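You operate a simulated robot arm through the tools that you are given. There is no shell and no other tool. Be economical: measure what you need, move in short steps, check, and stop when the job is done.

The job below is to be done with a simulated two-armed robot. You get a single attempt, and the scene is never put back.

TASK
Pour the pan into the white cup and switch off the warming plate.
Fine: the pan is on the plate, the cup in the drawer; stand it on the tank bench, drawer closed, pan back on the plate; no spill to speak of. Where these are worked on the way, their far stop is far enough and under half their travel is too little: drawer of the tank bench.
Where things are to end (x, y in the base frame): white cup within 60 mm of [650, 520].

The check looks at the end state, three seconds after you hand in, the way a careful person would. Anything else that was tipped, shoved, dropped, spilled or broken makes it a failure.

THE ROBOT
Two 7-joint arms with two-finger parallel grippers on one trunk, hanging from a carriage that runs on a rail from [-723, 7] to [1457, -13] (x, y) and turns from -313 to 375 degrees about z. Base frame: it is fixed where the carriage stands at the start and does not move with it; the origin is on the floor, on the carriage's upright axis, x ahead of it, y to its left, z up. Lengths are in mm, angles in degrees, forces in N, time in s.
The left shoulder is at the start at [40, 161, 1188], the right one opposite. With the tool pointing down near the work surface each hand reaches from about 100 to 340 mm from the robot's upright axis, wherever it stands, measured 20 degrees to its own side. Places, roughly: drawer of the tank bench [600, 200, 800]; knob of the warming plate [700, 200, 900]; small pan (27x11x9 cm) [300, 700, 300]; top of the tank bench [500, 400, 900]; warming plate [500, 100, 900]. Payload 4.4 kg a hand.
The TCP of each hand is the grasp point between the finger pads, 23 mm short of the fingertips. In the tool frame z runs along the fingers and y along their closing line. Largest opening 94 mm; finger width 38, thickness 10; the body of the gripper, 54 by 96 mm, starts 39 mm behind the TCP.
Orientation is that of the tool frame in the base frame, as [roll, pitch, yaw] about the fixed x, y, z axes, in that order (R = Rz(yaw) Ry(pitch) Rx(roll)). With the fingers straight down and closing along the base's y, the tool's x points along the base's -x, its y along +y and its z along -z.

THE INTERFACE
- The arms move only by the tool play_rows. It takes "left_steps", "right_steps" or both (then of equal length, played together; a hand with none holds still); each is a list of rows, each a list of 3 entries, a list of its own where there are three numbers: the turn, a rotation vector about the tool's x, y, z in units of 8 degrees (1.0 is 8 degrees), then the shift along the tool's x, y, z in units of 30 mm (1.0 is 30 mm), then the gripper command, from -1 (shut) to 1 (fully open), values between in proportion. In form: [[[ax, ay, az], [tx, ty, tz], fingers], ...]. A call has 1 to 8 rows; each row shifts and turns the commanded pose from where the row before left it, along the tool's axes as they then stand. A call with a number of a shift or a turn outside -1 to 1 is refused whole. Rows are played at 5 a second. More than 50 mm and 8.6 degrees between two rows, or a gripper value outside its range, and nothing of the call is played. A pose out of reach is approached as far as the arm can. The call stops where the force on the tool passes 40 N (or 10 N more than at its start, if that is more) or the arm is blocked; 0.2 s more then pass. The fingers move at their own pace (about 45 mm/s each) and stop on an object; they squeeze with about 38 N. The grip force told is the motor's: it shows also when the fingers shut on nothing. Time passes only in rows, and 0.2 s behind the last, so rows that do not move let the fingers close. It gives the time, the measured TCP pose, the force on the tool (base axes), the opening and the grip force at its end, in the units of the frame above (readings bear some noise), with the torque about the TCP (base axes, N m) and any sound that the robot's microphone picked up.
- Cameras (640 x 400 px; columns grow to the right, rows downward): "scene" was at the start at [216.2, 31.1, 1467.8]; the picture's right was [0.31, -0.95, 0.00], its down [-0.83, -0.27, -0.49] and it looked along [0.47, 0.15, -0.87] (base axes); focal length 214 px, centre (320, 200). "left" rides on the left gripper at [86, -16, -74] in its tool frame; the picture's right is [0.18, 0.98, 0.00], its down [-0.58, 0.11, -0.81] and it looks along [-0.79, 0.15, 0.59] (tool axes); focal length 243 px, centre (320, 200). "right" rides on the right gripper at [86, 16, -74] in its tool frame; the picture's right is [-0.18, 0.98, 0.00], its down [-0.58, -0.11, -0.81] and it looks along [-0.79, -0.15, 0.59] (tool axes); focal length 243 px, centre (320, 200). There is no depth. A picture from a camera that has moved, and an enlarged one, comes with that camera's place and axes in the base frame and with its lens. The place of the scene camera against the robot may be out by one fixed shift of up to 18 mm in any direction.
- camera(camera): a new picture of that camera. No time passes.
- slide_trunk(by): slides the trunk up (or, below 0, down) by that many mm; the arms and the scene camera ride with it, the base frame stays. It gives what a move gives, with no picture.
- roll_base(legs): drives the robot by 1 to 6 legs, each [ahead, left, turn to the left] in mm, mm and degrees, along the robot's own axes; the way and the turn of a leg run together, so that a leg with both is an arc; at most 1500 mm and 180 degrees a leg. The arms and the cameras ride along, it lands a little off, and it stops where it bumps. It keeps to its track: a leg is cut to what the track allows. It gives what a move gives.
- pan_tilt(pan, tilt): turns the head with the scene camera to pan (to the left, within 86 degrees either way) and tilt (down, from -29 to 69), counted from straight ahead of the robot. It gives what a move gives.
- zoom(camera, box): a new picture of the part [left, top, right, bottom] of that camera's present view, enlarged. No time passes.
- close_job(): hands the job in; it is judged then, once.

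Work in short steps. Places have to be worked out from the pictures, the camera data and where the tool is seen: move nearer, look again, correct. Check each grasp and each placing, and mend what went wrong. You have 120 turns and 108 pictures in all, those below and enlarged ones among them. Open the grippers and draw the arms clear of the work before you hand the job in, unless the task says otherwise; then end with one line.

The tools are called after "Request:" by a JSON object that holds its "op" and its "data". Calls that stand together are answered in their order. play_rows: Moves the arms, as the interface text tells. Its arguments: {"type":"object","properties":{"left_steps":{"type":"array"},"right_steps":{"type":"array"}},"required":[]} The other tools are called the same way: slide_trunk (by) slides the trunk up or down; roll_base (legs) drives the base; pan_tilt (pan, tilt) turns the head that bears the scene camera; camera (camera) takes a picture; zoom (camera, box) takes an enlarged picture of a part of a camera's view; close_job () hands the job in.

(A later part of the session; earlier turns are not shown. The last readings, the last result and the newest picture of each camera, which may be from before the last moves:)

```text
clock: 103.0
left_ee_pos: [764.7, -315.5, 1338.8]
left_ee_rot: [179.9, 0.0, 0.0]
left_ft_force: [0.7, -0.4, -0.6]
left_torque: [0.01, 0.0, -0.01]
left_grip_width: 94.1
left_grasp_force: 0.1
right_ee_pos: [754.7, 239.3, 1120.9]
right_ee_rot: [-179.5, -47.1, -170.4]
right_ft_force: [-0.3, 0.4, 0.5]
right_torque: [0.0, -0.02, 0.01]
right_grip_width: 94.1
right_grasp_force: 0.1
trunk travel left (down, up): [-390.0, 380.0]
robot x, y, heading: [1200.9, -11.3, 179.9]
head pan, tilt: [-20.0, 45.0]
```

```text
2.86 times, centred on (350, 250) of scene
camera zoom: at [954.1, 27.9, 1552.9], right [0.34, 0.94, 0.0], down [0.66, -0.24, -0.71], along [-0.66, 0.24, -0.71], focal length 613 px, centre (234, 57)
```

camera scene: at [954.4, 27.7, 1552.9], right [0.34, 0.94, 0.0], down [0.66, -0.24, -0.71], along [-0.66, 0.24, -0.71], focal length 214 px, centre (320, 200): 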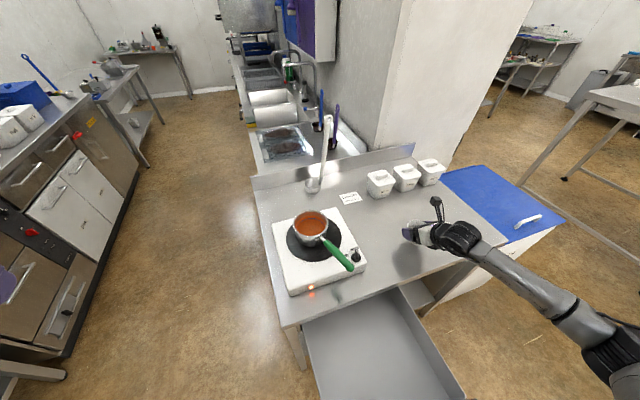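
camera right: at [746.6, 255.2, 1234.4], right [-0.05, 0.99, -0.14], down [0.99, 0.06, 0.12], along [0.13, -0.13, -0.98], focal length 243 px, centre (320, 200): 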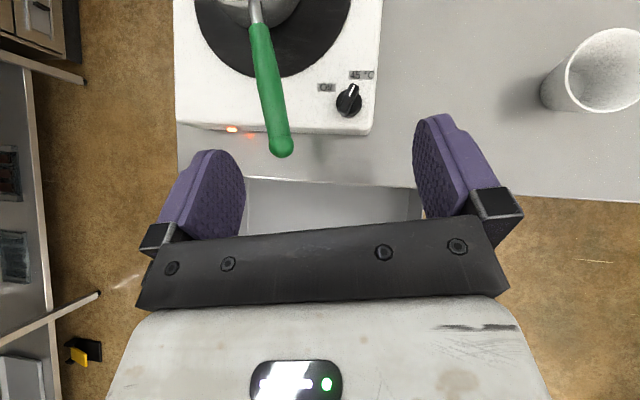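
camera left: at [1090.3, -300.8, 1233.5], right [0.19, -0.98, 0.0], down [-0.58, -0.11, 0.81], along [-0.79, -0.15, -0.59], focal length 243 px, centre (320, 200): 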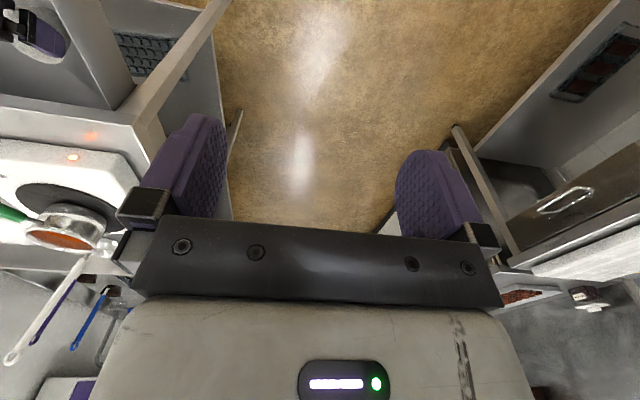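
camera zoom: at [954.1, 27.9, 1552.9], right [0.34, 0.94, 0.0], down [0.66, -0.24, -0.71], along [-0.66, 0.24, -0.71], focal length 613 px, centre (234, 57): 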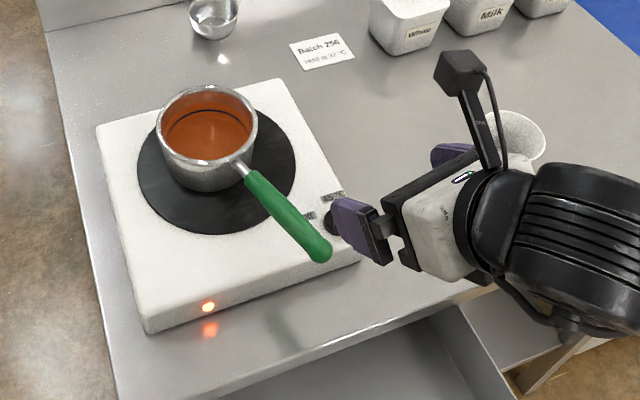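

Handle is about (732,191,1022) at the end and (621,160,1003) at the neck; yaw ~15.6°. Align and go to an 80 mm pre-grasp, with fingers at 60 mm.

Request:
{"op": "play_rows", "data": {"right_steps": [[[0.55, 0, -0.51], [0, 0, 0], 0.3], [[0, 0, 0], [-0.22, -0.44, 0.64], 0.3], [[0, 0, 0], [-0.22, -0.44, 0.64], 0.3], [[0, 0, 0], [-0.22, -0.44, 0.64], 0.3]]}}

Request:
{"op": "camera", "data": {"camera": "right"}}

Request:
{"op": "zoom", "data": {"camera": "scene", "box": [270, 180, 430, 300]}}

```text
clock: 104.0
left_ee_pos: [764.3, -315.8, 1338.1]
left_ee_rot: [-180.0, 0.0, 0.0]
left_ft_force: [-0.2, 0.2, 0.7]
left_torque: [0.02, 0.02, 0.0]
left_grip_width: 93.9
left_grasp_force: 0.1
right_ee_pos: [735.5, 192.5, 1065.8]
right_ee_rot: [-179.7, -47.3, -164.4]
right_ft_force: [-0.3, -0.7, 0.0]
right_torque: [0.01, -0.01, -0.03]
right_grip_width: 61.1
right_grasp_force: 0.0
trunk travel left (down, up): [-390.0, 380.0]
robot x, y, heading: [1197.5, -5.5, 180.1]
head pan, tilt: [-20.0, 45.0]
```

```text
56 pictures are left
camera right: at [726.4, 208.2, 1180.0], right [-0.15, 0.98, -0.14], down [0.98, 0.17, 0.12], along [0.14, -0.12, -0.98], focal length 243 px, centre (320, 200)
```

right: 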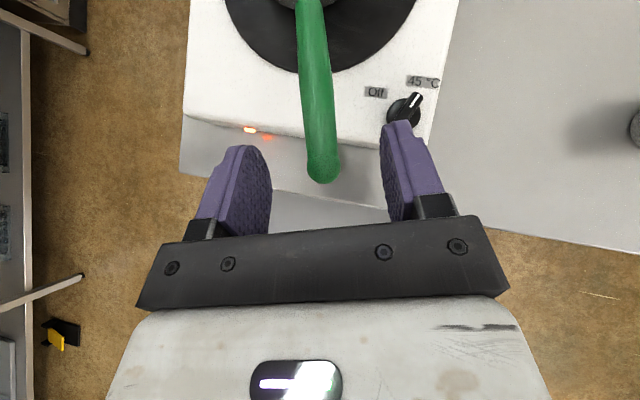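

```text
3.33 times, centred on (350, 240) of scene
camera zoom: at [954.2, 27.6, 1552.9], right [0.34, 0.94, 0.0], down [0.66, -0.24, -0.71], along [-0.66, 0.24, -0.71], focal length 715 px, centre (220, 67)
```

zoom: 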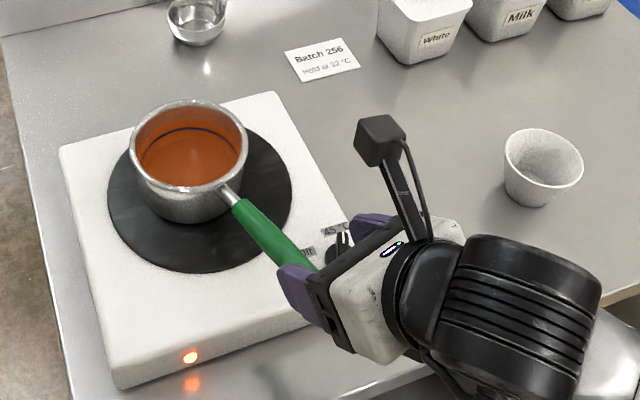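

Knob points at 45 °C, with "Off" to its left. Advance 76 mm onto the handle and close.

Request:
{"op": "play_rows", "data": {"right_steps": [[[0, 0, 0], [0, -0.04, 0.85], 0.3], [[0, 0, 0], [0, -0.04, 0.85], 0.3], [[0, 0, 0], [0, 0, 0.85], 0.3]]}}

Request:
{"op": "camera", "data": {"camera": "right"}}

Request:
{"op": "zoom", "data": {"camera": "scene", "box": [270, 180, 430, 300]}}

```text
clock: 104.8
left_ee_pos: [763.1, -314.9, 1339.9]
left_ee_rot: [179.9, 0.0, 0.0]
left_ft_force: [-0.1, 0.6, 0.6]
left_torque: [0.03, 0.04, 0.02]
left_grip_width: 94.1
left_grasp_force: 0.1
right_ee_pos: [682.3, 176.9, 1014.4]
right_ee_rot: [-179.6, -47.2, -164.5]
right_ft_force: [0.1, -0.1, 0.3]
right_torque: [0.0, -0.03, -0.03]
right_grip_width: 61.1
right_grasp_force: 0.0
trunk travel left (down, up): [-390.0, 380.0]
robot x, y, heading: [1197.9, -8.7, 179.9]
head pan, tilt: [-20.0, 45.0]
```

```text
54 pictures are left
camera right: at [673.9, 191.7, 1128.2], right [-0.15, 0.98, -0.14], down [0.98, 0.17, 0.12], along [0.14, -0.12, -0.98], focal length 243 px, centre (320, 200)
```

right: 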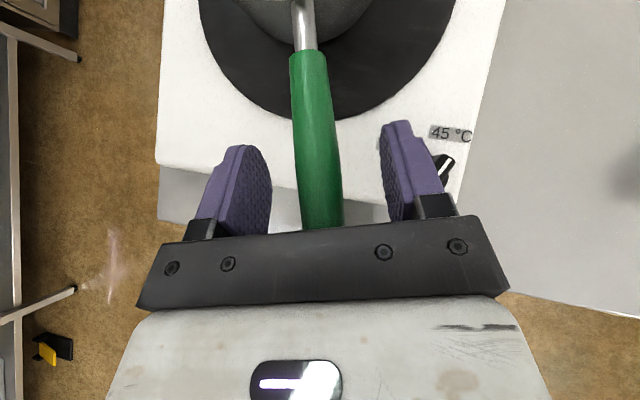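

```text
3.33 times, centred on (350, 240) of scene
camera zoom: at [954.1, 27.8, 1553.0], right [0.34, 0.94, 0.0], down [0.66, -0.24, -0.71], along [-0.66, 0.24, -0.71], focal length 715 px, centre (220, 67)
```

zoom: 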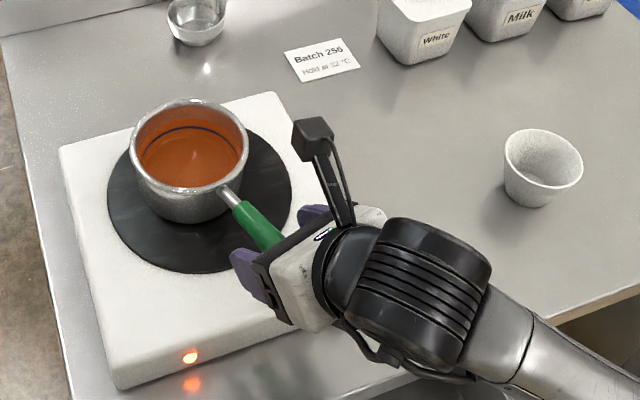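

The handle is centred between the fingers. Close.

Request:
{"op": "play_rows", "data": {"right_steps": [[[0, 0, 0], [0, 0, 0], -1], [[0, 0, 0], [0, 0, 0], -1], [[0, 0, 0], [0, 0, 0], -1], [[0, 0, 0], [0, 0, 0], -1]]}}

Request:
{"op": "play_rows", "data": {"right_steps": [[[0, 0, 0], [0.24, 0, -0.23], -1], [[0, 0, 0], [0.24, 0, -0.23], -1], [[0, 0, 0], [0.24, 0, -0.23], -1]]}}

Request:
{"op": "zoom", "data": {"camera": "scene", "box": [270, 180, 430, 300]}}

Request:
{"op": "camera", "data": {"camera": "right"}}

```text
clock: 105.8
left_ee_pos: [763.7, -314.7, 1337.3]
left_ee_rot: [-179.9, 0.1, 0.0]
left_ft_force: [-0.2, -0.9, -0.2]
left_torque: [0.02, 0.02, -0.02]
left_grip_width: 93.7
left_grasp_force: 0.0
right_ee_pos: [682.4, 176.6, 1012.9]
right_ee_rot: [-179.6, -47.2, -164.4]
right_ft_force: [-1.2, -0.8, 0.4]
right_torque: [0.02, -0.03, 0.04]
right_grip_width: 20.8
right_grasp_force: 37.9
trunk travel left (down, up): [-390.0, 380.0]
robot x, y, heading: [1200.4, -10.9, 180.1]
head pan, tilt: [-20.0, 45.0]
```

```text
clock: 106.6
left_ee_pos: [764.1, -314.9, 1339.3]
left_ee_rot: [180.0, -0.1, 0.0]
left_ft_force: [-0.3, 0.3, 0.8]
left_torque: [-0.01, 0.03, -0.04]
left_grip_width: 94.0
left_grasp_force: 0.1
right_ee_pos: [684.4, 175.3, 1043.7]
right_ee_rot: [-179.5, -47.3, -164.4]
right_ft_force: [-0.1, -0.4, -4.0]
right_torque: [0.11, -0.42, 0.02]
right_grip_width: 20.7
right_grasp_force: 38.1
trunk travel left (down, up): [-390.0, 380.0]
robot x, y, heading: [1198.1, -13.6, 179.9]
head pan, tilt: [-20.0, 45.0]
```

```text
3.33 times, centred on (350, 240) of scene
camera zoom: at [954.3, 28.0, 1552.9], right [0.34, 0.94, 0.0], down [0.66, -0.24, -0.71], along [-0.66, 0.24, -0.71], focal length 715 px, centre (220, 67)
```

zoom: 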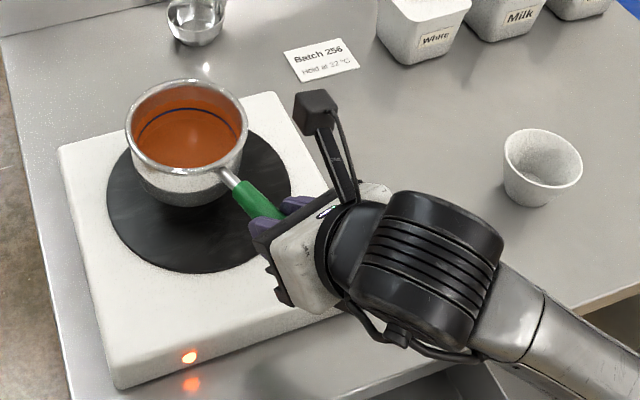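

```text
51 pictures are left
camera right: at [674.4, 190.9, 1158.3], right [-0.15, 0.98, -0.14], down [0.98, 0.17, 0.12], along [0.14, -0.12, -0.98], focal length 243 px, centre (320, 200)
```

right: 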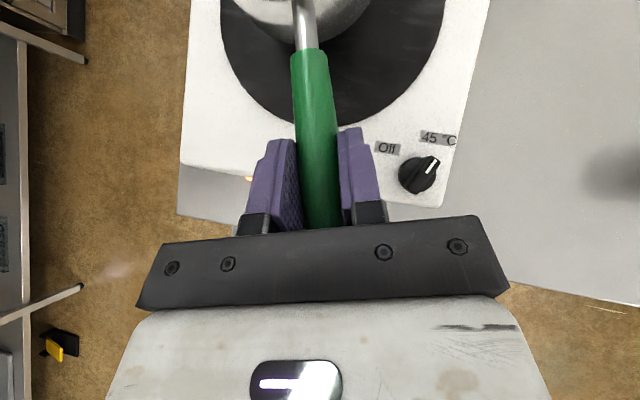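

The pan is lifted level (~4 N). Raise it a bit more, square its yaw to -x, and move smoothly in +y.

Request:
{"op": "play_rows", "data": {"right_steps": [[[0, 0, 0], [0.36, 0, -0.34], -1], [[-0.36, 0, 0.34], [0.36, 0, -0.34], -1], [[-0.36, 0, 0.34], [0, 0.2, 0], -1], [[-0.36, 0, 0.34], [0, 0.4, 0], -1], [[-0.36, 0, 0.34], [0, 0.6, 0], -1], [[0, 0, 0], [0, 0.6, 0], -1], [[0, 0, 0], [0, 0.6, 0], -1], [[0, 0, 0], [0, 0.4, 0], -1]]}}

Request:
{"op": "zoom", "data": {"camera": "scene", "box": [270, 160, 450, 300]}}

```text
clock: 108.4
left_ee_pos: [763.3, -314.1, 1339.1]
left_ee_rot: [-180.0, 0.0, 0.1]
left_ft_force: [0.8, 0.3, -0.7]
left_torque: [0.02, 0.0, -0.01]
left_grip_width: 94.0
left_grasp_force: 0.0
right_ee_pos: [678.2, 261.3, 1072.7]
right_ee_rot: [-179.2, -47.2, 179.6]
right_ft_force: [-0.3, -0.5, -3.4]
right_torque: [0.0, -0.38, -0.03]
right_grip_width: 20.7
right_grasp_force: 37.4
trunk travel left (down, up): [-390.0, 380.0]
robot x, y, heading: [1197.3, -8.5, 180.0]
head pan, tilt: [-20.0, 45.0]
```

```text
2.86 times, centred on (360, 230) of scene
camera zoom: at [954.4, 28.1, 1552.8], right [0.34, 0.94, 0.0], down [0.66, -0.24, -0.71], along [-0.66, 0.24, -0.71], focal length 613 px, centre (206, 114)
```

zoom: 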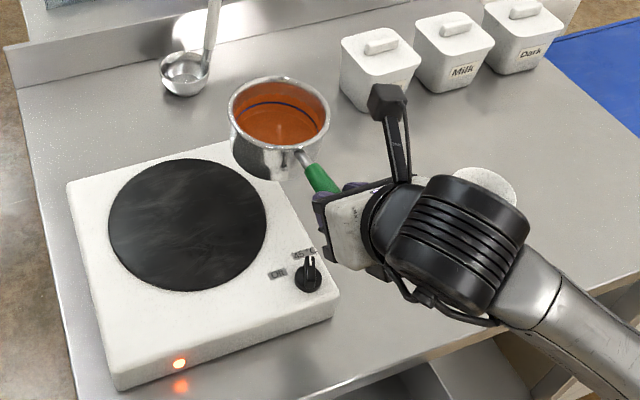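

Drive the base back 108 so the pan centre will line up with the cup's x.

Request:
{"op": "roll_base", "data": {"legs": [[-108, 0, 0]]}}

Request:
{"op": "play_rows", "data": {"right_steps": [[[0, 0, 0], [0, 0.4, 0], -1], [[0, 0, 0], [0, 0.6, 0], -1], [[0, 0, 0], [0, 0.7, 0], -1], [[0, 0, 0], [0, 0.7, 0], -1], [[0, 0, 0], [0, 0.6, 0], -1], [[0, 0, 0], [0, 0.4, 0], -1]]}}

Request:
{"op": "camera", "data": {"camera": "right"}}

Request:
{"op": "zoom", "data": {"camera": "scene", "box": [290, 150, 470, 290]}}

```text
clock: 109.5
left_ee_pos: [871.9, -317.3, 1337.9]
left_ee_rot: [-180.0, -0.1, 0.1]
left_ft_force: [-0.9, 0.2, 0.3]
left_torque: [-0.01, 0.0, -0.02]
left_grip_width: 94.0
left_grasp_force: 0.1
right_ee_pos: [786.6, 258.9, 1073.9]
right_ee_rot: [-179.4, -47.1, 179.7]
right_ft_force: [0.4, 0.7, -3.4]
right_torque: [0.03, -0.41, -0.03]
right_grip_width: 21.0
right_grasp_force: 38.2
trunk travel left (down, up): [-390.0, 380.0]
robot x, y, heading: [1299.6, -7.9, 179.9]
head pan, tilt: [-20.0, 45.0]
```

```text
clock: 111.0
left_ee_pos: [871.5, -316.0, 1337.9]
left_ee_rot: [179.9, 0.0, 0.0]
left_ft_force: [-0.4, -0.1, -0.4]
left_torque: [-0.02, -0.01, 0.0]
left_grip_width: 93.9
left_grasp_force: 0.0
right_ee_pos: [786.0, 360.9, 1073.7]
right_ee_rot: [-179.2, -47.1, 179.6]
right_ft_force: [0.5, 0.9, -3.1]
right_torque: [-0.02, -0.37, 0.0]
right_grip_width: 20.7
right_grasp_force: 38.1
trunk travel left (down, up): [-390.0, 380.0]
robot x, y, heading: [1304.9, -14.0, 180.1]
head pan, tilt: [-20.0, 45.0]
```

```text
49 pictures are left
camera right: at [781.3, 377.8, 1186.2], right [0.12, 0.98, -0.14], down [0.99, -0.11, 0.12], along [0.11, -0.16, -0.98], focal length 243 px, centre (320, 200)
```

right: 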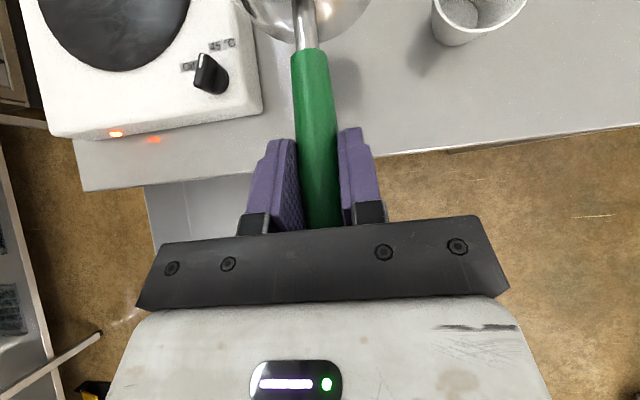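

```text
2.86 times, centred on (380, 220) of scene
camera zoom: at [1061.4, 27.0, 1552.8], right [0.34, 0.94, 0.0], down [0.66, -0.24, -0.71], along [-0.66, 0.24, -0.71], focal length 613 px, centre (149, 143)
```

zoom: 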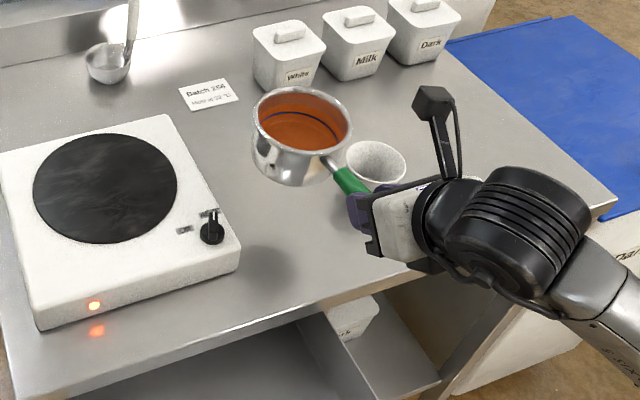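

Pan centre ≈ (639,367) and cup ≈ (638,502): x is aligned. Start the tilt to 24° while closing in, keeping the lip just short of and above the cup.

Request:
{"op": "play_rows", "data": {"right_steps": [[[0.34, 0, 0.365], [0.02, 0.43, -0.02], -1], [[0.34, 0, 0.365], [0.04, 0.43, -0.04], -1], [[0.34, 0, 0.365], [0.07, 0.42, -0.06], -1], [[0.34, 0, 0.365], [-0.18, 0.35, 0.17], -1], [[0.34, 0, 0.365], [-0.16, 0.36, 0.15], -1], [[0.34, 0, 0.365], [-0.14, 0.38, 0.13], -1], [[0, 0, 0], [-0.23, 0.28, 0.21], -1]]}}

Request:
{"op": "camera", "data": {"camera": "right"}}

Request:
{"op": "zoom", "data": {"camera": "scene", "box": [290, 150, 470, 290]}}

```text
clock: 112.5
left_ee_pos: [870.9, -316.8, 1338.2]
left_ee_rot: [180.0, -0.1, 0.0]
left_ft_force: [1.0, -0.1, 0.0]
left_torque: [0.01, 0.02, -0.02]
left_grip_width: 94.0
left_grasp_force: 0.1
right_ee_pos: [786.8, 429.0, 1034.4]
right_ee_rot: [-146.2, -41.9, 156.1]
right_ft_force: [-0.9, 0.9, -3.1]
right_torque: [0.07, -0.39, 0.02]
right_grip_width: 20.9
right_grasp_force: 38.3
trunk travel left (down, up): [-390.0, 380.0]
robot x, y, heading: [1307.4, -11.2, 180.2]
head pan, tilt: [-20.0, 45.0]
```

```text
47 pictures are left
camera right: at [781.2, 490.7, 1131.5], right [0.12, 0.84, -0.53], down [0.99, -0.05, 0.16], along [0.11, -0.54, -0.83], focal length 243 px, centre (320, 200)
```

right: 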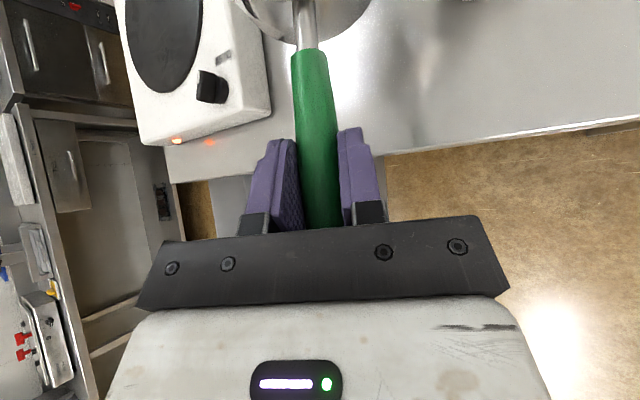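

```text
2.86 times, centred on (380, 220) of scene
camera zoom: at [1061.4, 26.8, 1552.8], right [0.34, 0.94, 0.0], down [0.66, -0.24, -0.71], along [-0.66, 0.24, -0.71], focal length 613 px, centre (149, 143)
```

zoom: 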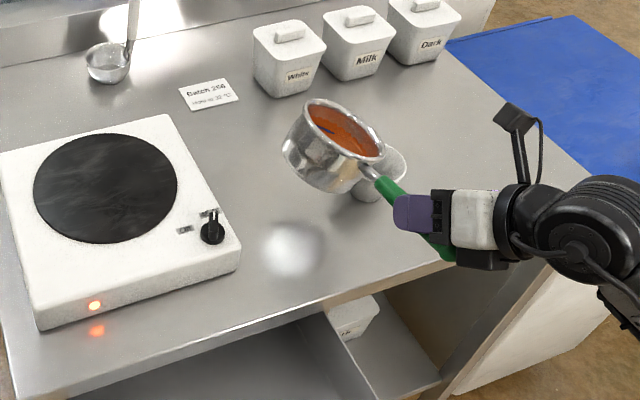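

Zoom to see the liquid at the lip.

Request:
{"op": "zoom", "data": {"camera": "scene", "box": [360, 170, 420, 210]}}

```text
10.00 times, centred on (390, 190) of scene
camera zoom: at [1061.4, 26.8, 1552.8], right [0.34, 0.94, 0.0], down [0.66, -0.24, -0.71], along [-0.66, 0.24, -0.71], focal length 2145 px, centre (-380, 300)
```

zoom: 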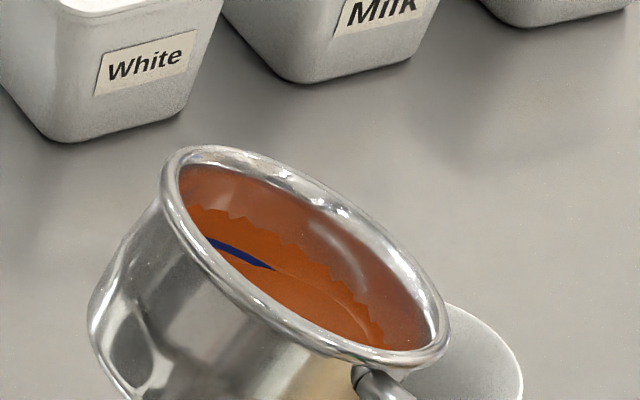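

Liquid is still ~10 mm below the lip, and the lip is over the cup. Tilt slowly to 40°.

Request:
{"op": "play_rows", "data": {"right_steps": [[[0.17, 0, 0.183], [0.01, 0.08, -0.01], -1], [[0.17, 0, 0.183], [0.01, 0.08, -0.01], -1], [[0.17, 0, 0.183], [0.01, 0.08, -0.01], -1], [[0.17, 0, 0.183], [0.01, 0.08, -0.01], -1], [[0.17, 0, 0.183], [0.01, 0.08, -0.01], -1], [[0.17, 0, 0.183], [0.01, 0.08, -0.01], -1], [[0.17, 0, 0.183], [0.01, 0.08, -0.01], -1], [[0.17, 0, 0.183], [0.01, 0.08, -0.01], -1]]}}

Request:
{"op": "zoom", "data": {"camera": "scene", "box": [350, 165, 425, 215]}}

```text
clock: 114.3
left_ee_pos: [871.7, -316.5, 1339.7]
left_ee_rot: [180.0, -0.1, 0.0]
left_ft_force: [0.0, -0.4, -0.3]
left_torque: [-0.02, 0.02, 0.0]
left_grip_width: 94.0
left_grasp_force: 0.2
right_ee_pos: [785.8, 445.8, 1028.2]
right_ee_rot: [-128.6, -34.0, 145.2]
right_ft_force: [0.9, 0.2, -3.5]
right_torque: [0.11, -0.41, -0.01]
right_grip_width: 20.8
right_grasp_force: 37.9
trunk travel left (down, up): [-390.0, 380.0]
robot x, y, heading: [1306.7, -11.8, 180.0]
head pan, tilt: [-20.0, 45.0]
```

```text
8.00 times, centred on (388, 190) of scene
camera zoom: at [1061.4, 26.8, 1552.8], right [0.34, 0.94, 0.0], down [0.66, -0.24, -0.71], along [-0.66, 0.24, -0.71], focal length 1716 px, centre (-220, 280)
```

zoom: 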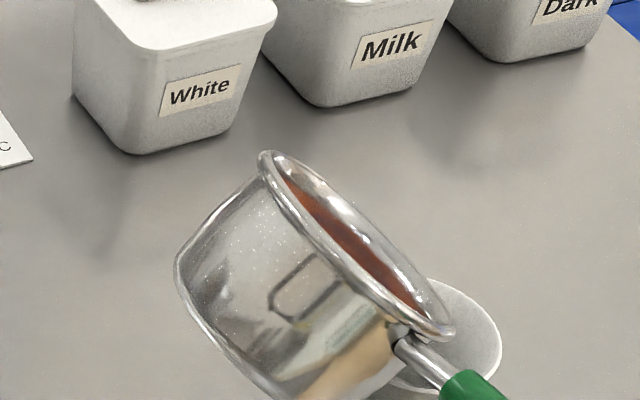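

Continue tilting to 56°, keeping the lip in place.

Request:
{"op": "play_rows", "data": {"right_steps": [[[0.17, 0, 0.183], [0.04, 0.01, -0.04], -1], [[0.17, 0, 0.183], [0.04, 0.01, -0.04], -1], [[0.17, 0, 0.183], [0.04, 0.01, -0.04], -1], [[0.17, 0, 0.183], [0.04, 0.01, -0.04], -1], [[0.17, 0, 0.183], [0.04, 0.01, -0.04], -1], [[0.17, 0, 0.183], [0.04, 0.01, -0.04], -1], [[0.17, 0, 0.183], [0.04, 0.01, -0.04], -1], [[0.17, 0, 0.183], [0.04, 0.01, -0.04], -1]]}}

Request:
{"op": "zoom", "data": {"camera": "scene", "box": [350, 165, 425, 215]}}

```text
clock: 116.2
left_ee_pos: [871.2, -317.0, 1337.7]
left_ee_rot: [180.0, 0.0, 0.1]
left_ft_force: [0.2, 0.0, 0.5]
left_torque: [0.01, -0.01, -0.02]
left_grip_width: 93.9
left_grasp_force: 0.0
right_ee_pos: [786.0, 459.0, 1034.8]
right_ee_rot: [-114.4, -24.0, 138.3]
right_ft_force: [-0.4, -0.2, -3.6]
right_torque: [0.12, -0.39, 0.04]
right_grip_width: 20.8
right_grasp_force: 38.0
trunk travel left (down, up): [-390.0, 380.0]
robot x, y, heading: [1306.6, -10.2, 179.8]
head pan, tilt: [-20.0, 45.0]
```

```text
8.00 times, centred on (388, 190) of scene
camera zoom: at [1061.4, 26.8, 1552.9], right [0.34, 0.94, 0.0], down [0.66, -0.24, -0.71], along [-0.66, 0.24, -0.71], focal length 1716 px, centre (-220, 280)
```

zoom: 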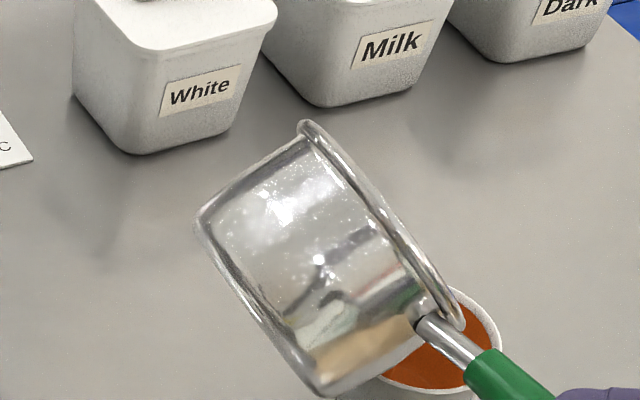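

Liquid is in the cup. Check the fill level from the wrist camera and a closer zoom.

Request:
{"op": "camera", "data": {"camera": "right"}}

Request:
{"op": "zoom", "data": {"camera": "scene", "box": [385, 190, 424, 216]}}

```text
42 pictures are left
camera right: at [781.0, 561.9, 1084.0], right [0.12, 0.43, -0.89], down [0.99, 0.04, 0.16], along [0.11, -0.9, -0.42], focal length 243 px, centre (320, 200)
```

right: 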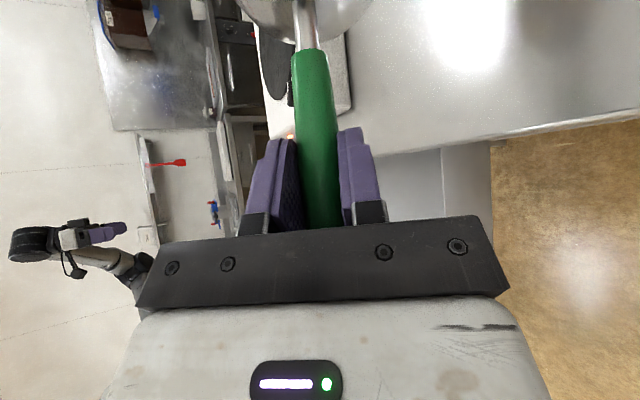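

```text
15.38 times, centred on (404, 203) of scene
camera zoom: at [1061.4, 26.8, 1552.9], right [0.34, 0.94, 0.0], down [0.66, -0.24, -0.71], along [-0.66, 0.24, -0.71], focal length 3300 px, centre (-980, 154)
```

zoom: 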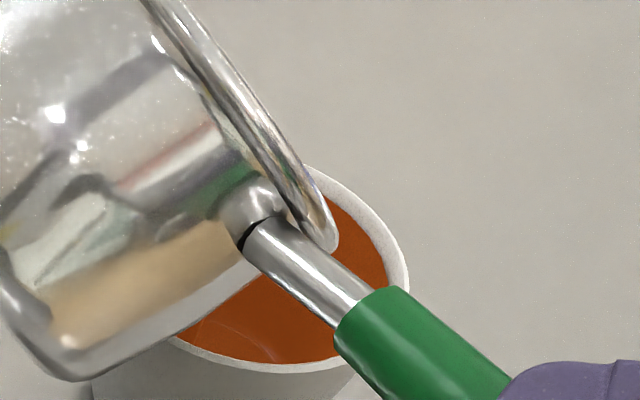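

The level looks fairly high. Go on in small steps and compare.

Request:
{"op": "play_rows", "data": {"right_steps": [[[0.17, 0, 0.183], [0.04, 0, -0.04], -1], [[0.17, 0, 0.183], [0.04, 0, -0.04], -1], [[0, 0, 0], [0, 0, 0], -1], [[0, 0, 0], [0, 0, 0], -1]]}}

Request:
{"op": "zoom", "data": {"camera": "scene", "box": [385, 190, 424, 216]}}

```text
clock: 117.2
left_ee_pos: [871.8, -316.5, 1338.4]
left_ee_rot: [-180.0, -0.1, 0.0]
left_ft_force: [0.1, 0.3, -0.1]
left_torque: [0.01, 0.01, -0.01]
left_grip_width: 94.1
left_grasp_force: 0.1
right_ee_pos: [786.0, 461.4, 1036.6]
right_ee_rot: [-111.0, -21.2, 137.1]
right_ft_force: [-0.3, 0.6, -3.1]
right_torque: [0.13, -0.37, 0.01]
right_grip_width: 20.7
right_grasp_force: 37.8
trunk travel left (down, up): [-390.0, 380.0]
robot x, y, heading: [1305.9, -12.1, 179.9]
head pan, tilt: [-20.0, 45.0]
```

```text
15.38 times, centred on (404, 203) of scene
camera zoom: at [1061.4, 26.8, 1552.9], right [0.34, 0.94, 0.0], down [0.66, -0.24, -0.71], along [-0.66, 0.24, -0.71], focal length 3300 px, centre (-980, 154)
```

zoom: 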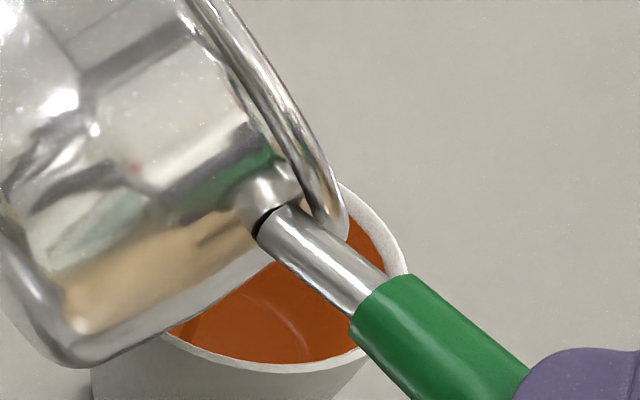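

The level is about unchanged. Continue 8° more.

Request:
{"op": "play_rows", "data": {"right_steps": [[[0.17, 0, 0.183], [0.05, 0, -0.05], -1], [[0.17, 0, 0.183], [0.05, 0, -0.05], -1], [[0.17, 0, 0.183], [0.05, 0, -0.05], -1], [[0.17, 0, 0.183], [0.05, 0, -0.05], -1], [[0, 0, 0], [0, 0, 0], -1], [[0, 0, 0], [0, 0, 0], -1]]}}

Request:
{"op": "zoom", "data": {"camera": "scene", "box": [377, 185, 425, 217]}}

```text
clock: 118.5
left_ee_pos: [871.0, -316.5, 1338.7]
left_ee_rot: [-179.9, 0.0, 0.0]
left_ft_force: [0.0, 0.2, -0.1]
left_torque: [-0.01, 0.02, -0.01]
left_grip_width: 94.1
left_grasp_force: 0.1
right_ee_pos: [786.8, 467.9, 1039.6]
right_ee_rot: [-105.1, -15.7, 135.2]
right_ft_force: [0.1, -0.5, -3.3]
right_torque: [0.12, -0.35, -0.02]
right_grip_width: 20.8
right_grasp_force: 38.5
trunk travel left (down, up): [-390.0, 380.0]
robot x, y, heading: [1301.6, -9.1, 180.0]
head pan, tilt: [-20.0, 45.0]
```

```text
12.50 times, centred on (401, 201) of scene
camera zoom: at [1061.3, 26.8, 1552.9], right [0.34, 0.94, 0.0], down [0.66, -0.24, -0.71], along [-0.66, 0.24, -0.71], focal length 2681 px, centre (-692, 188)
```

zoom: 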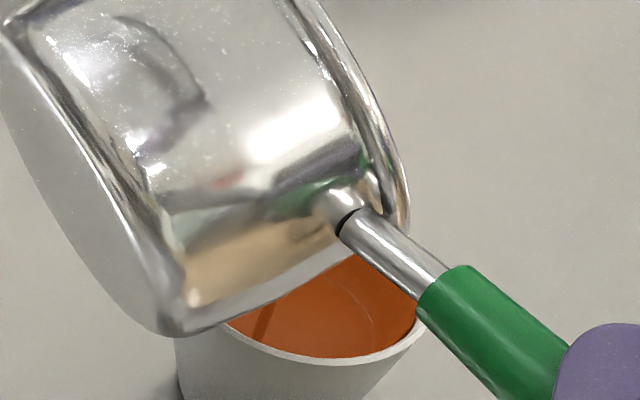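

Continue to 80° slowly.

Request:
{"op": "play_rows", "data": {"right_steps": [[[0.17, 0, 0.183], [0.045, 0, -0.045], -1], [[0.17, 0, 0.183], [0.045, 0, -0.045], -1], [[0.17, 0, 0.183], [0.045, 0, -0.045], -1], [[0.17, 0, 0.183], [0.045, 0, -0.045], -1], [[0.17, 0, 0.183], [0.045, 0, -0.045], -1], [[0.17, 0, 0.183], [0.045, 0, -0.045], -1], [[0, 0, 0], [0, 0, 0], -1]]}}

Request:
{"op": "zoom", "data": {"camera": "scene", "box": [377, 185, 425, 217]}}

```text
clock: 120.2
left_ee_pos: [870.5, -316.0, 1339.3]
left_ee_rot: [-179.9, 0.0, 0.0]
left_ft_force: [-1.0, -0.2, -0.1]
left_torque: [0.0, 0.02, 0.02]
left_grip_width: 93.8
left_grasp_force: 0.1
right_ee_pos: [785.9, 478.6, 1044.8]
right_ee_rot: [-96.5, -7.2, 133.4]
right_ft_force: [0.0, 0.1, -2.3]
right_torque: [0.07, -0.28, 0.0]
right_grip_width: 20.8
right_grasp_force: 38.8
trunk travel left (down, up): [-390.0, 380.0]
robot x, y, heading: [1302.2, -16.2, 179.8]
head pan, tilt: [-20.0, 45.0]
```

```text
12.50 times, centred on (401, 201) of scene
camera zoom: at [1061.3, 26.8, 1552.9], right [0.34, 0.94, 0.0], down [0.66, -0.24, -0.71], along [-0.66, 0.24, -0.71], focal length 2681 px, centre (-692, 188)
```

zoom: 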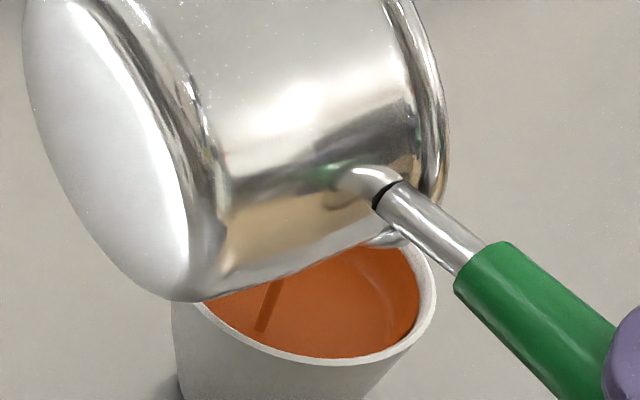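

Force dropped to -2.3 N, so it's draining. Continue to 96°.

Request:
{"op": "play_rows", "data": {"right_steps": [[[0.17, 0, 0.183], [0.049, 0.02, -0.045], -1], [[0.17, 0, 0.183], [0.049, 0.02, -0.045], -1], [[0.17, 0, 0.183], [0.049, 0.02, -0.045], -1], [[0.17, 0, 0.183], [0.049, 0.02, -0.045], -1], [[0.17, 0, 0.183], [0.049, 0.02, -0.045], -1], [[0.17, 0, 0.183], [0.049, 0.02, -0.045], -1], [[0.17, 0, 0.183], [0.049, 0.02, -0.045], -1], [[0.17, 0, 0.183], [0.049, 0.02, -0.045], -1]]}}

Request:
{"op": "zoom", "data": {"camera": "scene", "box": [377, 185, 425, 217]}}

```text
clock: 122.0
left_ee_pos: [870.9, -316.4, 1338.8]
left_ee_rot: [180.0, 0.0, -0.1]
left_ft_force: [0.0, -0.3, 0.5]
left_torque: [0.03, 0.03, -0.01]
left_grip_width: 93.9
left_grasp_force: 0.1
right_ee_pos: [787.5, 494.7, 1039.3]
right_ee_rot: [-85.7, 4.4, 133.3]
right_ft_force: [0.4, 0.4, -2.6]
right_torque: [0.09, -0.29, -0.02]
right_grip_width: 20.7
right_grasp_force: 38.8
trunk travel left (down, up): [-390.0, 380.0]
robot x, y, heading: [1302.1, -8.8, 179.9]
head pan, tilt: [-20.0, 45.0]
```

```text
12.50 times, centred on (401, 201) of scene
camera zoom: at [1061.3, 26.8, 1552.9], right [0.34, 0.94, 0.0], down [0.66, -0.24, -0.71], along [-0.66, 0.24, -0.71], focal length 2681 px, centre (-692, 188)
```

zoom: 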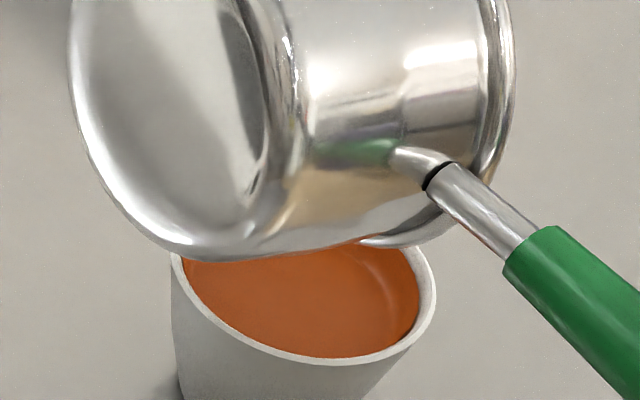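

Keep tilting to ~112° and hold to drain fully.

Request:
{"op": "play_rows", "data": {"right_steps": [[[0.34, 0, 0.365], [0.095, 0.01, -0.088], -1], [[0.34, 0, 0.365], [0.095, 0.01, -0.088], -1], [[0.34, 0, 0.365], [0.095, 0.01, -0.088], -1], [[0.34, 0, 0.365], [0.095, 0.01, -0.088], -1], [[0, 0, 0], [0, 0, 0], -1], [[0, 0, 0], [0, 0, 0], -1], [[0, 0, 0], [0, 0, 0], -1], [[0, 0, 0], [0, 0, 0], -1]]}}

Request:
{"op": "zoom", "data": {"camera": "scene", "box": [362, 175, 440, 227]}}

```text
clock: 123.8
left_ee_pos: [871.0, -315.3, 1339.2]
left_ee_rot: [179.9, 0.1, 0.0]
left_ft_force: [0.5, -0.7, 0.4]
left_torque: [0.0, -0.01, -0.01]
left_grip_width: 94.1
left_grasp_force: 0.1
right_ee_pos: [786.1, 510.9, 1036.6]
right_ee_rot: [-74.4, 16.0, 135.3]
right_ft_force: [0.0, -0.4, -2.0]
right_torque: [0.15, -0.3, 0.0]
right_grip_width: 20.7
right_grasp_force: 38.1
trunk travel left (down, up): [-390.0, 380.0]
robot x, y, heading: [1304.9, -12.2, 180.0]
head pan, tilt: [-20.0, 45.0]
```

```text
7.69 times, centred on (401, 201) of scene
camera zoom: at [1061.3, 26.8, 1552.9], right [0.34, 0.94, 0.0], down [0.66, -0.24, -0.71], along [-0.66, 0.24, -0.71], focal length 1650 px, centre (-303, 192)
```

zoom: 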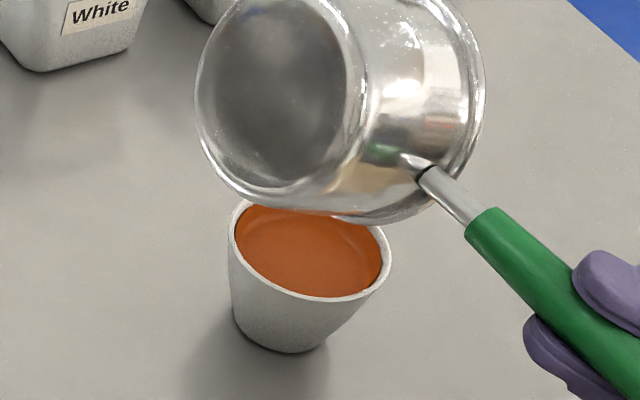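

No spill visible and the pan is drained. Raise 30 mm and rotate back upright.

Request:
{"op": "play_rows", "data": {"right_steps": [[[0, 0, 0], [-0.135, -0.46, 0.125], -1], [[0, 0, 0], [-0.135, -0.46, 0.125], -1], [[-0.68, 0, -0.73], [0, 0, 0], -1], [[-0.68, 0, -0.73], [0, 0, 0], -1], [[-0.68, 0, -0.73], [0, 0, 0], -1], [[-0.68, 0, -0.73], [0, 0, 0], -1], [[-0.68, 0, -0.73], [0, 0, 0], -1], [[-0.68, 0, -0.73], [0, 0, 0], -1]]}}

Request:
{"op": "play_rows", "data": {"right_steps": [[[-0.68, 0, -0.73], [0, 0, 0], -1], [[-0.68, 0, -0.73], [0, 0, 0], -1], [[-0.68, 0, -0.73], [0, 0, 0], -1], [[-0.68, 0, -0.73], [0, 0, 0], -1], [[-0.68, 0, -0.73], [0, 0, 0], -1], [[-0.68, 0, -0.73], [0, 0, 0], -1], [[-0.68, 0, -0.73], [0, 0, 0], -1], [[-0.68, 0, -0.73], [0, 0, 0], -1]]}}

Request:
{"op": "zoom", "data": {"camera": "scene", "box": [290, 150, 470, 290]}}

```text
clock: 125.5
left_ee_pos: [871.7, -315.3, 1338.9]
left_ee_rot: [179.9, 0.0, 0.0]
left_ft_force: [-0.1, -0.5, 0.3]
left_torque: [0.02, 0.0, 0.0]
left_grip_width: 94.0
left_grasp_force: 0.1
right_ee_pos: [785.5, 511.6, 1064.8]
right_ee_rot: [-108.2, -18.7, 136.1]
right_ft_force: [-0.1, -0.2, -2.9]
right_torque: [0.12, -0.24, 0.01]
right_grip_width: 20.9
right_grasp_force: 37.8
trunk travel left (down, up): [-390.0, 380.0]
robot x, y, heading: [1304.7, -13.4, 179.8]
head pan, tilt: [-20.0, 45.0]
```

```text
clock: 127.3
left_ee_pos: [871.6, -316.3, 1339.6]
left_ee_rot: [180.0, 0.0, 0.0]
left_ft_force: [-0.4, -0.1, -0.3]
left_torque: [0.01, 0.03, -0.01]
left_grip_width: 93.9
left_grasp_force: 0.2
right_ee_pos: [785.9, 510.2, 1065.6]
right_ee_rot: [-179.4, -47.1, 179.5]
right_ft_force: [1.2, -0.1, -2.8]
right_torque: [0.03, -0.27, -0.01]
right_grip_width: 20.8
right_grasp_force: 37.8
trunk travel left (down, up): [-390.0, 380.0]
robot x, y, heading: [1303.2, -11.0, 180.3]
head pan, tilt: [-20.0, 45.0]
```

```text
2.86 times, centred on (380, 220) of scene
camera zoom: at [1061.3, 26.7, 1552.9], right [0.34, 0.94, 0.0], down [0.66, -0.24, -0.71], along [-0.66, 0.24, -0.71], focal length 613 px, centre (149, 143)
```

zoom: 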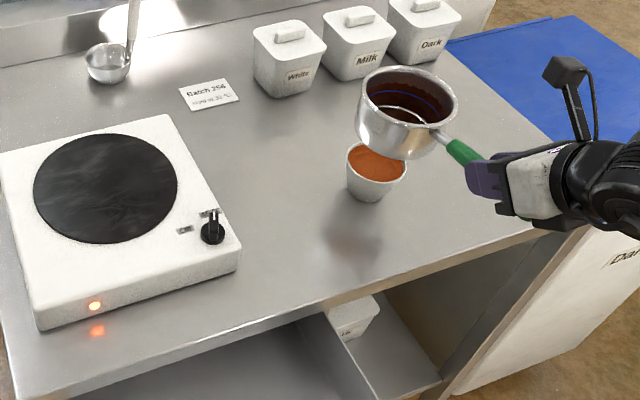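

The pan is empty. Carry it back: move -y 240.

Request:
{"op": "play_rows", "data": {"right_steps": [[[0, 0, 0], [0, -1, 0], -1], [[0, 0, 0], [0, -1, 0], -1], [[0, 0, 0], [0, -1, 0], -1], [[0, 0, 0], [0, -1, 0], -1], [[0, 0, 0], [0, -1, 0], -1], [[0, 0, 0], [0, -1, 0], -1], [[0, 0, 0], [0, -1, 0], -1], [[0, 0, 0], [0, -1, 0], -1]]}}

Request:
{"op": "roll_base", "data": {"legs": [[106, 0, 0]]}}

Request:
{"op": "play_rows", "data": {"right_steps": [[[0.36, 0, -0.34], [0, -0.6, 0], -1], [[0.36, 0, -0.34], [0, -0.6, 0], -1], [[0.36, 0, -0.34], [0, -0.6, 0], -1], [[0.36, 0, -0.34], [0, -0.6, 0], -1], [[0, 0, 0], [0, -0.4, 0], -1]]}}

Request:
{"op": "zoom", "data": {"camera": "scene", "box": [270, 170, 450, 310]}}

```text
clock: 129.2
left_ee_pos: [870.9, -317.4, 1340.9]
left_ee_rot: [180.0, 0.1, 0.0]
left_ft_force: [0.2, 0.1, 0.4]
left_torque: [0.02, 0.02, -0.02]
left_grip_width: 94.1
left_grasp_force: 0.0
right_ee_pos: [786.4, 268.0, 1066.9]
right_ee_rot: [-179.2, -47.1, 179.6]
right_ft_force: [1.3, 0.5, -2.1]
right_torque: [-0.02, -0.27, 0.03]
right_grip_width: 20.8
right_grasp_force: 38.2
trunk travel left (down, up): [-390.0, 380.0]
robot x, y, heading: [1302.9, -11.6, 180.0]
head pan, tilt: [-20.0, 45.0]
```

```text
clock: 130.3
left_ee_pos: [765.9, -316.1, 1338.8]
left_ee_rot: [-180.0, 0.0, 0.1]
left_ft_force: [0.1, -0.2, 0.6]
left_torque: [-0.01, 0.0, -0.01]
left_grip_width: 93.9
left_grasp_force: 0.1
right_ee_pos: [683.2, 269.8, 1068.1]
right_ee_rot: [-179.2, -47.1, 179.6]
right_ft_force: [-0.8, -0.7, -2.9]
right_torque: [-0.01, -0.27, -0.01]
right_grip_width: 20.7
right_grasp_force: 37.9
trunk travel left (down, up): [-390.0, 380.0]
robot x, y, heading: [1200.1, -11.4, 180.1]
head pan, tilt: [-20.0, 45.0]
```

```text
clock: 131.5
left_ee_pos: [768.0, -315.9, 1340.2]
left_ee_rot: [-180.0, 0.0, 0.1]
left_ft_force: [-0.1, -0.3, -0.4]
left_torque: [-0.01, 0.05, 0.01]
left_grip_width: 94.1
left_grasp_force: 0.2
right_ee_pos: [694.1, 185.5, 1067.5]
right_ee_rot: [-179.5, -47.2, -164.3]
right_ft_force: [0.0, -0.6, -2.4]
right_torque: [0.08, -0.28, -0.02]
right_grip_width: 20.6
right_grasp_force: 37.5
trunk travel left (down, up): [-390.0, 380.0]
robot x, y, heading: [1201.5, -10.8, 180.0]
head pan, tilt: [-20.0, 45.0]
```

```text
2.86 times, centred on (360, 240) of scene
camera zoom: at [957.6, 27.5, 1552.9], right [0.34, 0.94, 0.0], down [0.66, -0.24, -0.71], along [-0.66, 0.24, -0.71], focal length 613 px, centre (206, 86)
```

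zoom: 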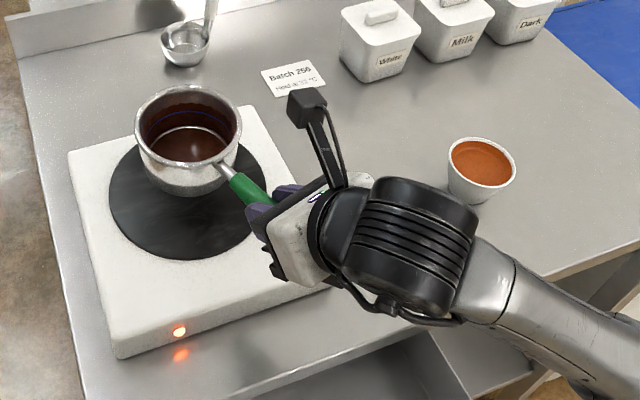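

Lower the pan to its original spot: first to about 5 mm above.

Request:
{"op": "play_rows", "data": {"right_steps": [[[0, 0, 0], [-0.225, -0.046, 0.37], -1], [[0, 0, 0], [-0.225, -0.046, 0.37], -1], [[0, 0, 0], [-0.225, -0.046, 0.37], -1], [[0, 0, 0], [-0.225, -0.046, 0.37], -1]]}}

Request:
{"op": "play_rows", "data": {"right_steps": [[[0, 0, 0], [-0.06, 0, 0.057], -1], [[0, 0, 0], [-0.05, 0, 0.047], -1]]}}

Request:
{"op": "zoom", "data": {"camera": "scene", "box": [270, 180, 430, 300]}}

```text
clock: 132.5
left_ee_pos: [767.3, -316.6, 1339.7]
left_ee_rot: [-180.0, 0.0, 0.1]
left_ft_force: [0.3, -0.2, 0.0]
left_torque: [0.01, -0.04, -0.02]
left_grip_width: 93.7
left_grasp_force: 0.0
right_ee_pos: [681.2, 178.1, 1017.5]
right_ee_rot: [-179.5, -47.2, -164.4]
right_ft_force: [1.3, 0.1, -2.0]
right_torque: [0.05, -0.32, -0.01]
right_grip_width: 20.7
right_grasp_force: 38.4
trunk travel left (down, up): [-390.0, 380.0]
robot x, y, heading: [1202.6, -7.5, 180.1]
head pan, tilt: [-20.0, 45.0]
```

```text
clock: 133.1
left_ee_pos: [766.2, -315.9, 1339.6]
left_ee_rot: [-180.0, 0.0, 0.1]
left_ft_force: [0.1, 0.4, -0.6]
left_torque: [-0.04, -0.03, 0.01]
left_grip_width: 94.0
left_grasp_force: 0.1
right_ee_pos: [680.8, 178.6, 1015.8]
right_ee_rot: [-179.6, -47.6, -164.3]
right_ft_force: [6.6, 1.5, 14.2]
right_torque: [-0.31, 0.75, 0.07]
right_grip_width: 20.7
right_grasp_force: 37.9
trunk travel left (down, up): [-390.0, 380.0]
robot x, y, heading: [1201.0, -10.5, 179.8]
head pan, tilt: [-20.0, 45.0]
```

```text
3.33 times, centred on (350, 240) of scene
camera zoom: at [957.5, 28.1, 1553.2], right [0.34, 0.94, 0.0], down [0.66, -0.24, -0.71], along [-0.66, 0.24, -0.71], focal length 715 px, centre (220, 67)
```

zoom: 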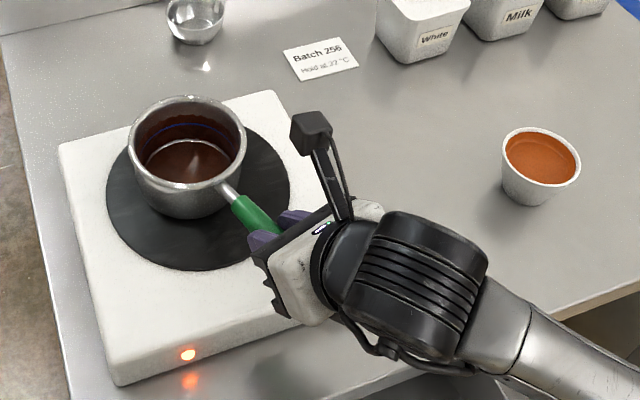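

The pan is touching the plate. Release and back off.

Request:
{"op": "play_rows", "data": {"right_steps": [[[0, 0, 0], [0, 0, 0], 0.2], [[0, 0, 0], [0, 0, 0], 0.2], [[0, 0, 0], [0, 0, 0], 0.2], [[0, 0, 0], [0, 0, -0.6], 0.2], [[0, 0, 0], [0, 0, -0.9], 0.2], [[0, 0, 0], [0, 0, -0.9], 0.2], [[0, 0, 0], [0, 0, -0.9], 0.2], [[0, 0, 0], [0.3, 0, -0.6], 0.2]]}}

Request:
{"op": "camera", "data": {"camera": "right"}}

Request:
{"op": "zoom", "data": {"camera": "scene", "box": [270, 180, 430, 300]}}

```text
clock: 134.9
left_ee_pos: [766.6, -316.1, 1338.3]
left_ee_rot: [-180.0, 0.0, 0.0]
left_ft_force: [-0.7, 0.3, 0.1]
left_torque: [0.01, -0.02, 0.0]
left_grip_width: 94.2
left_grasp_force: 0.1
right_ee_pos: [758.3, 200.0, 1098.8]
right_ee_rot: [-179.5, -47.3, -164.4]
right_ft_force: [-0.7, 0.6, 0.1]
right_torque: [-0.01, 0.0, 0.02]
right_grip_width: 56.4
right_grasp_force: 0.0
trunk travel left (down, up): [-390.0, 380.0]
robot x, y, heading: [1199.5, -14.3, 180.0]
head pan, tilt: [-20.0, 45.0]
```

```text
32 pictures are left
camera right: at [748.6, 215.6, 1212.4], right [-0.15, 0.98, -0.14], down [0.98, 0.17, 0.12], along [0.14, -0.12, -0.98], focal length 243 px, centre (320, 200)
```

right: 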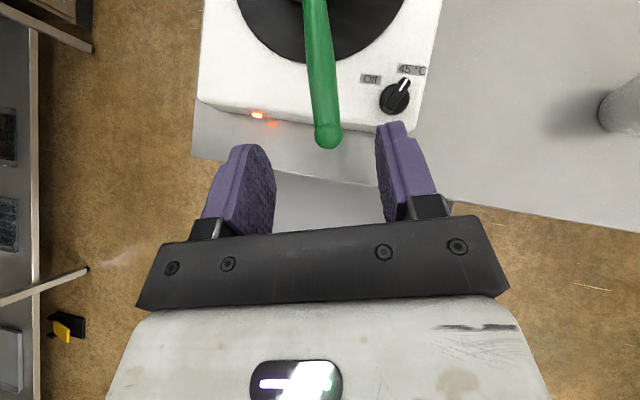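

```text
3.33 times, centred on (350, 240) of scene
camera zoom: at [957.2, 27.8, 1553.0], right [0.34, 0.94, 0.0], down [0.66, -0.24, -0.71], along [-0.66, 0.24, -0.71], focal length 715 px, centre (220, 67)
```

zoom: 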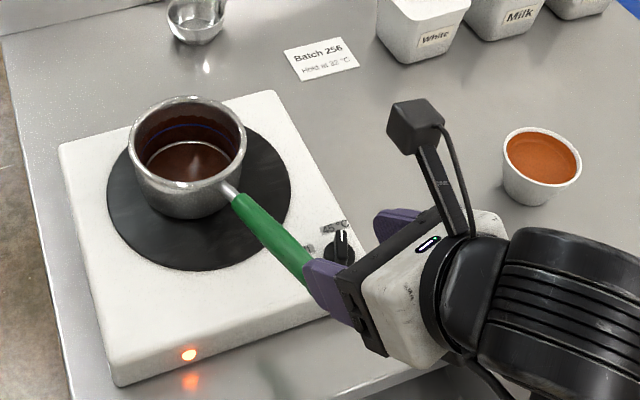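

Pan is back on the plate. Zoom on the knob.

Request:
{"op": "zoom", "data": {"camera": "right", "box": [340, 50, 440, 125]}}

```text
5.33 times, centred on (390, 88) of right
camera zoom: at [748.6, 215.6, 1212.4], right [-0.15, 0.98, -0.14], down [0.98, 0.17, 0.12], along [0.14, -0.12, -0.98], focal length 1294 px, centre (-53, 800)
```

zoom: 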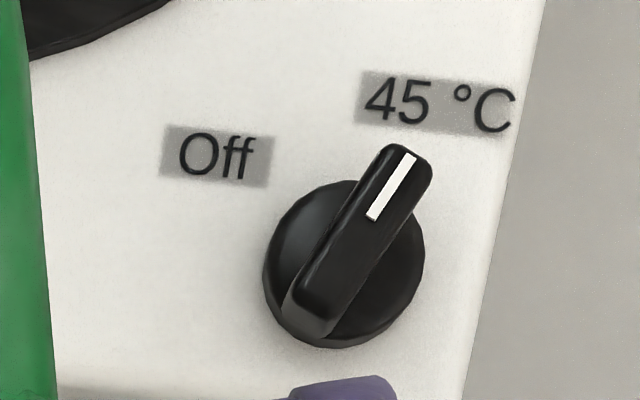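

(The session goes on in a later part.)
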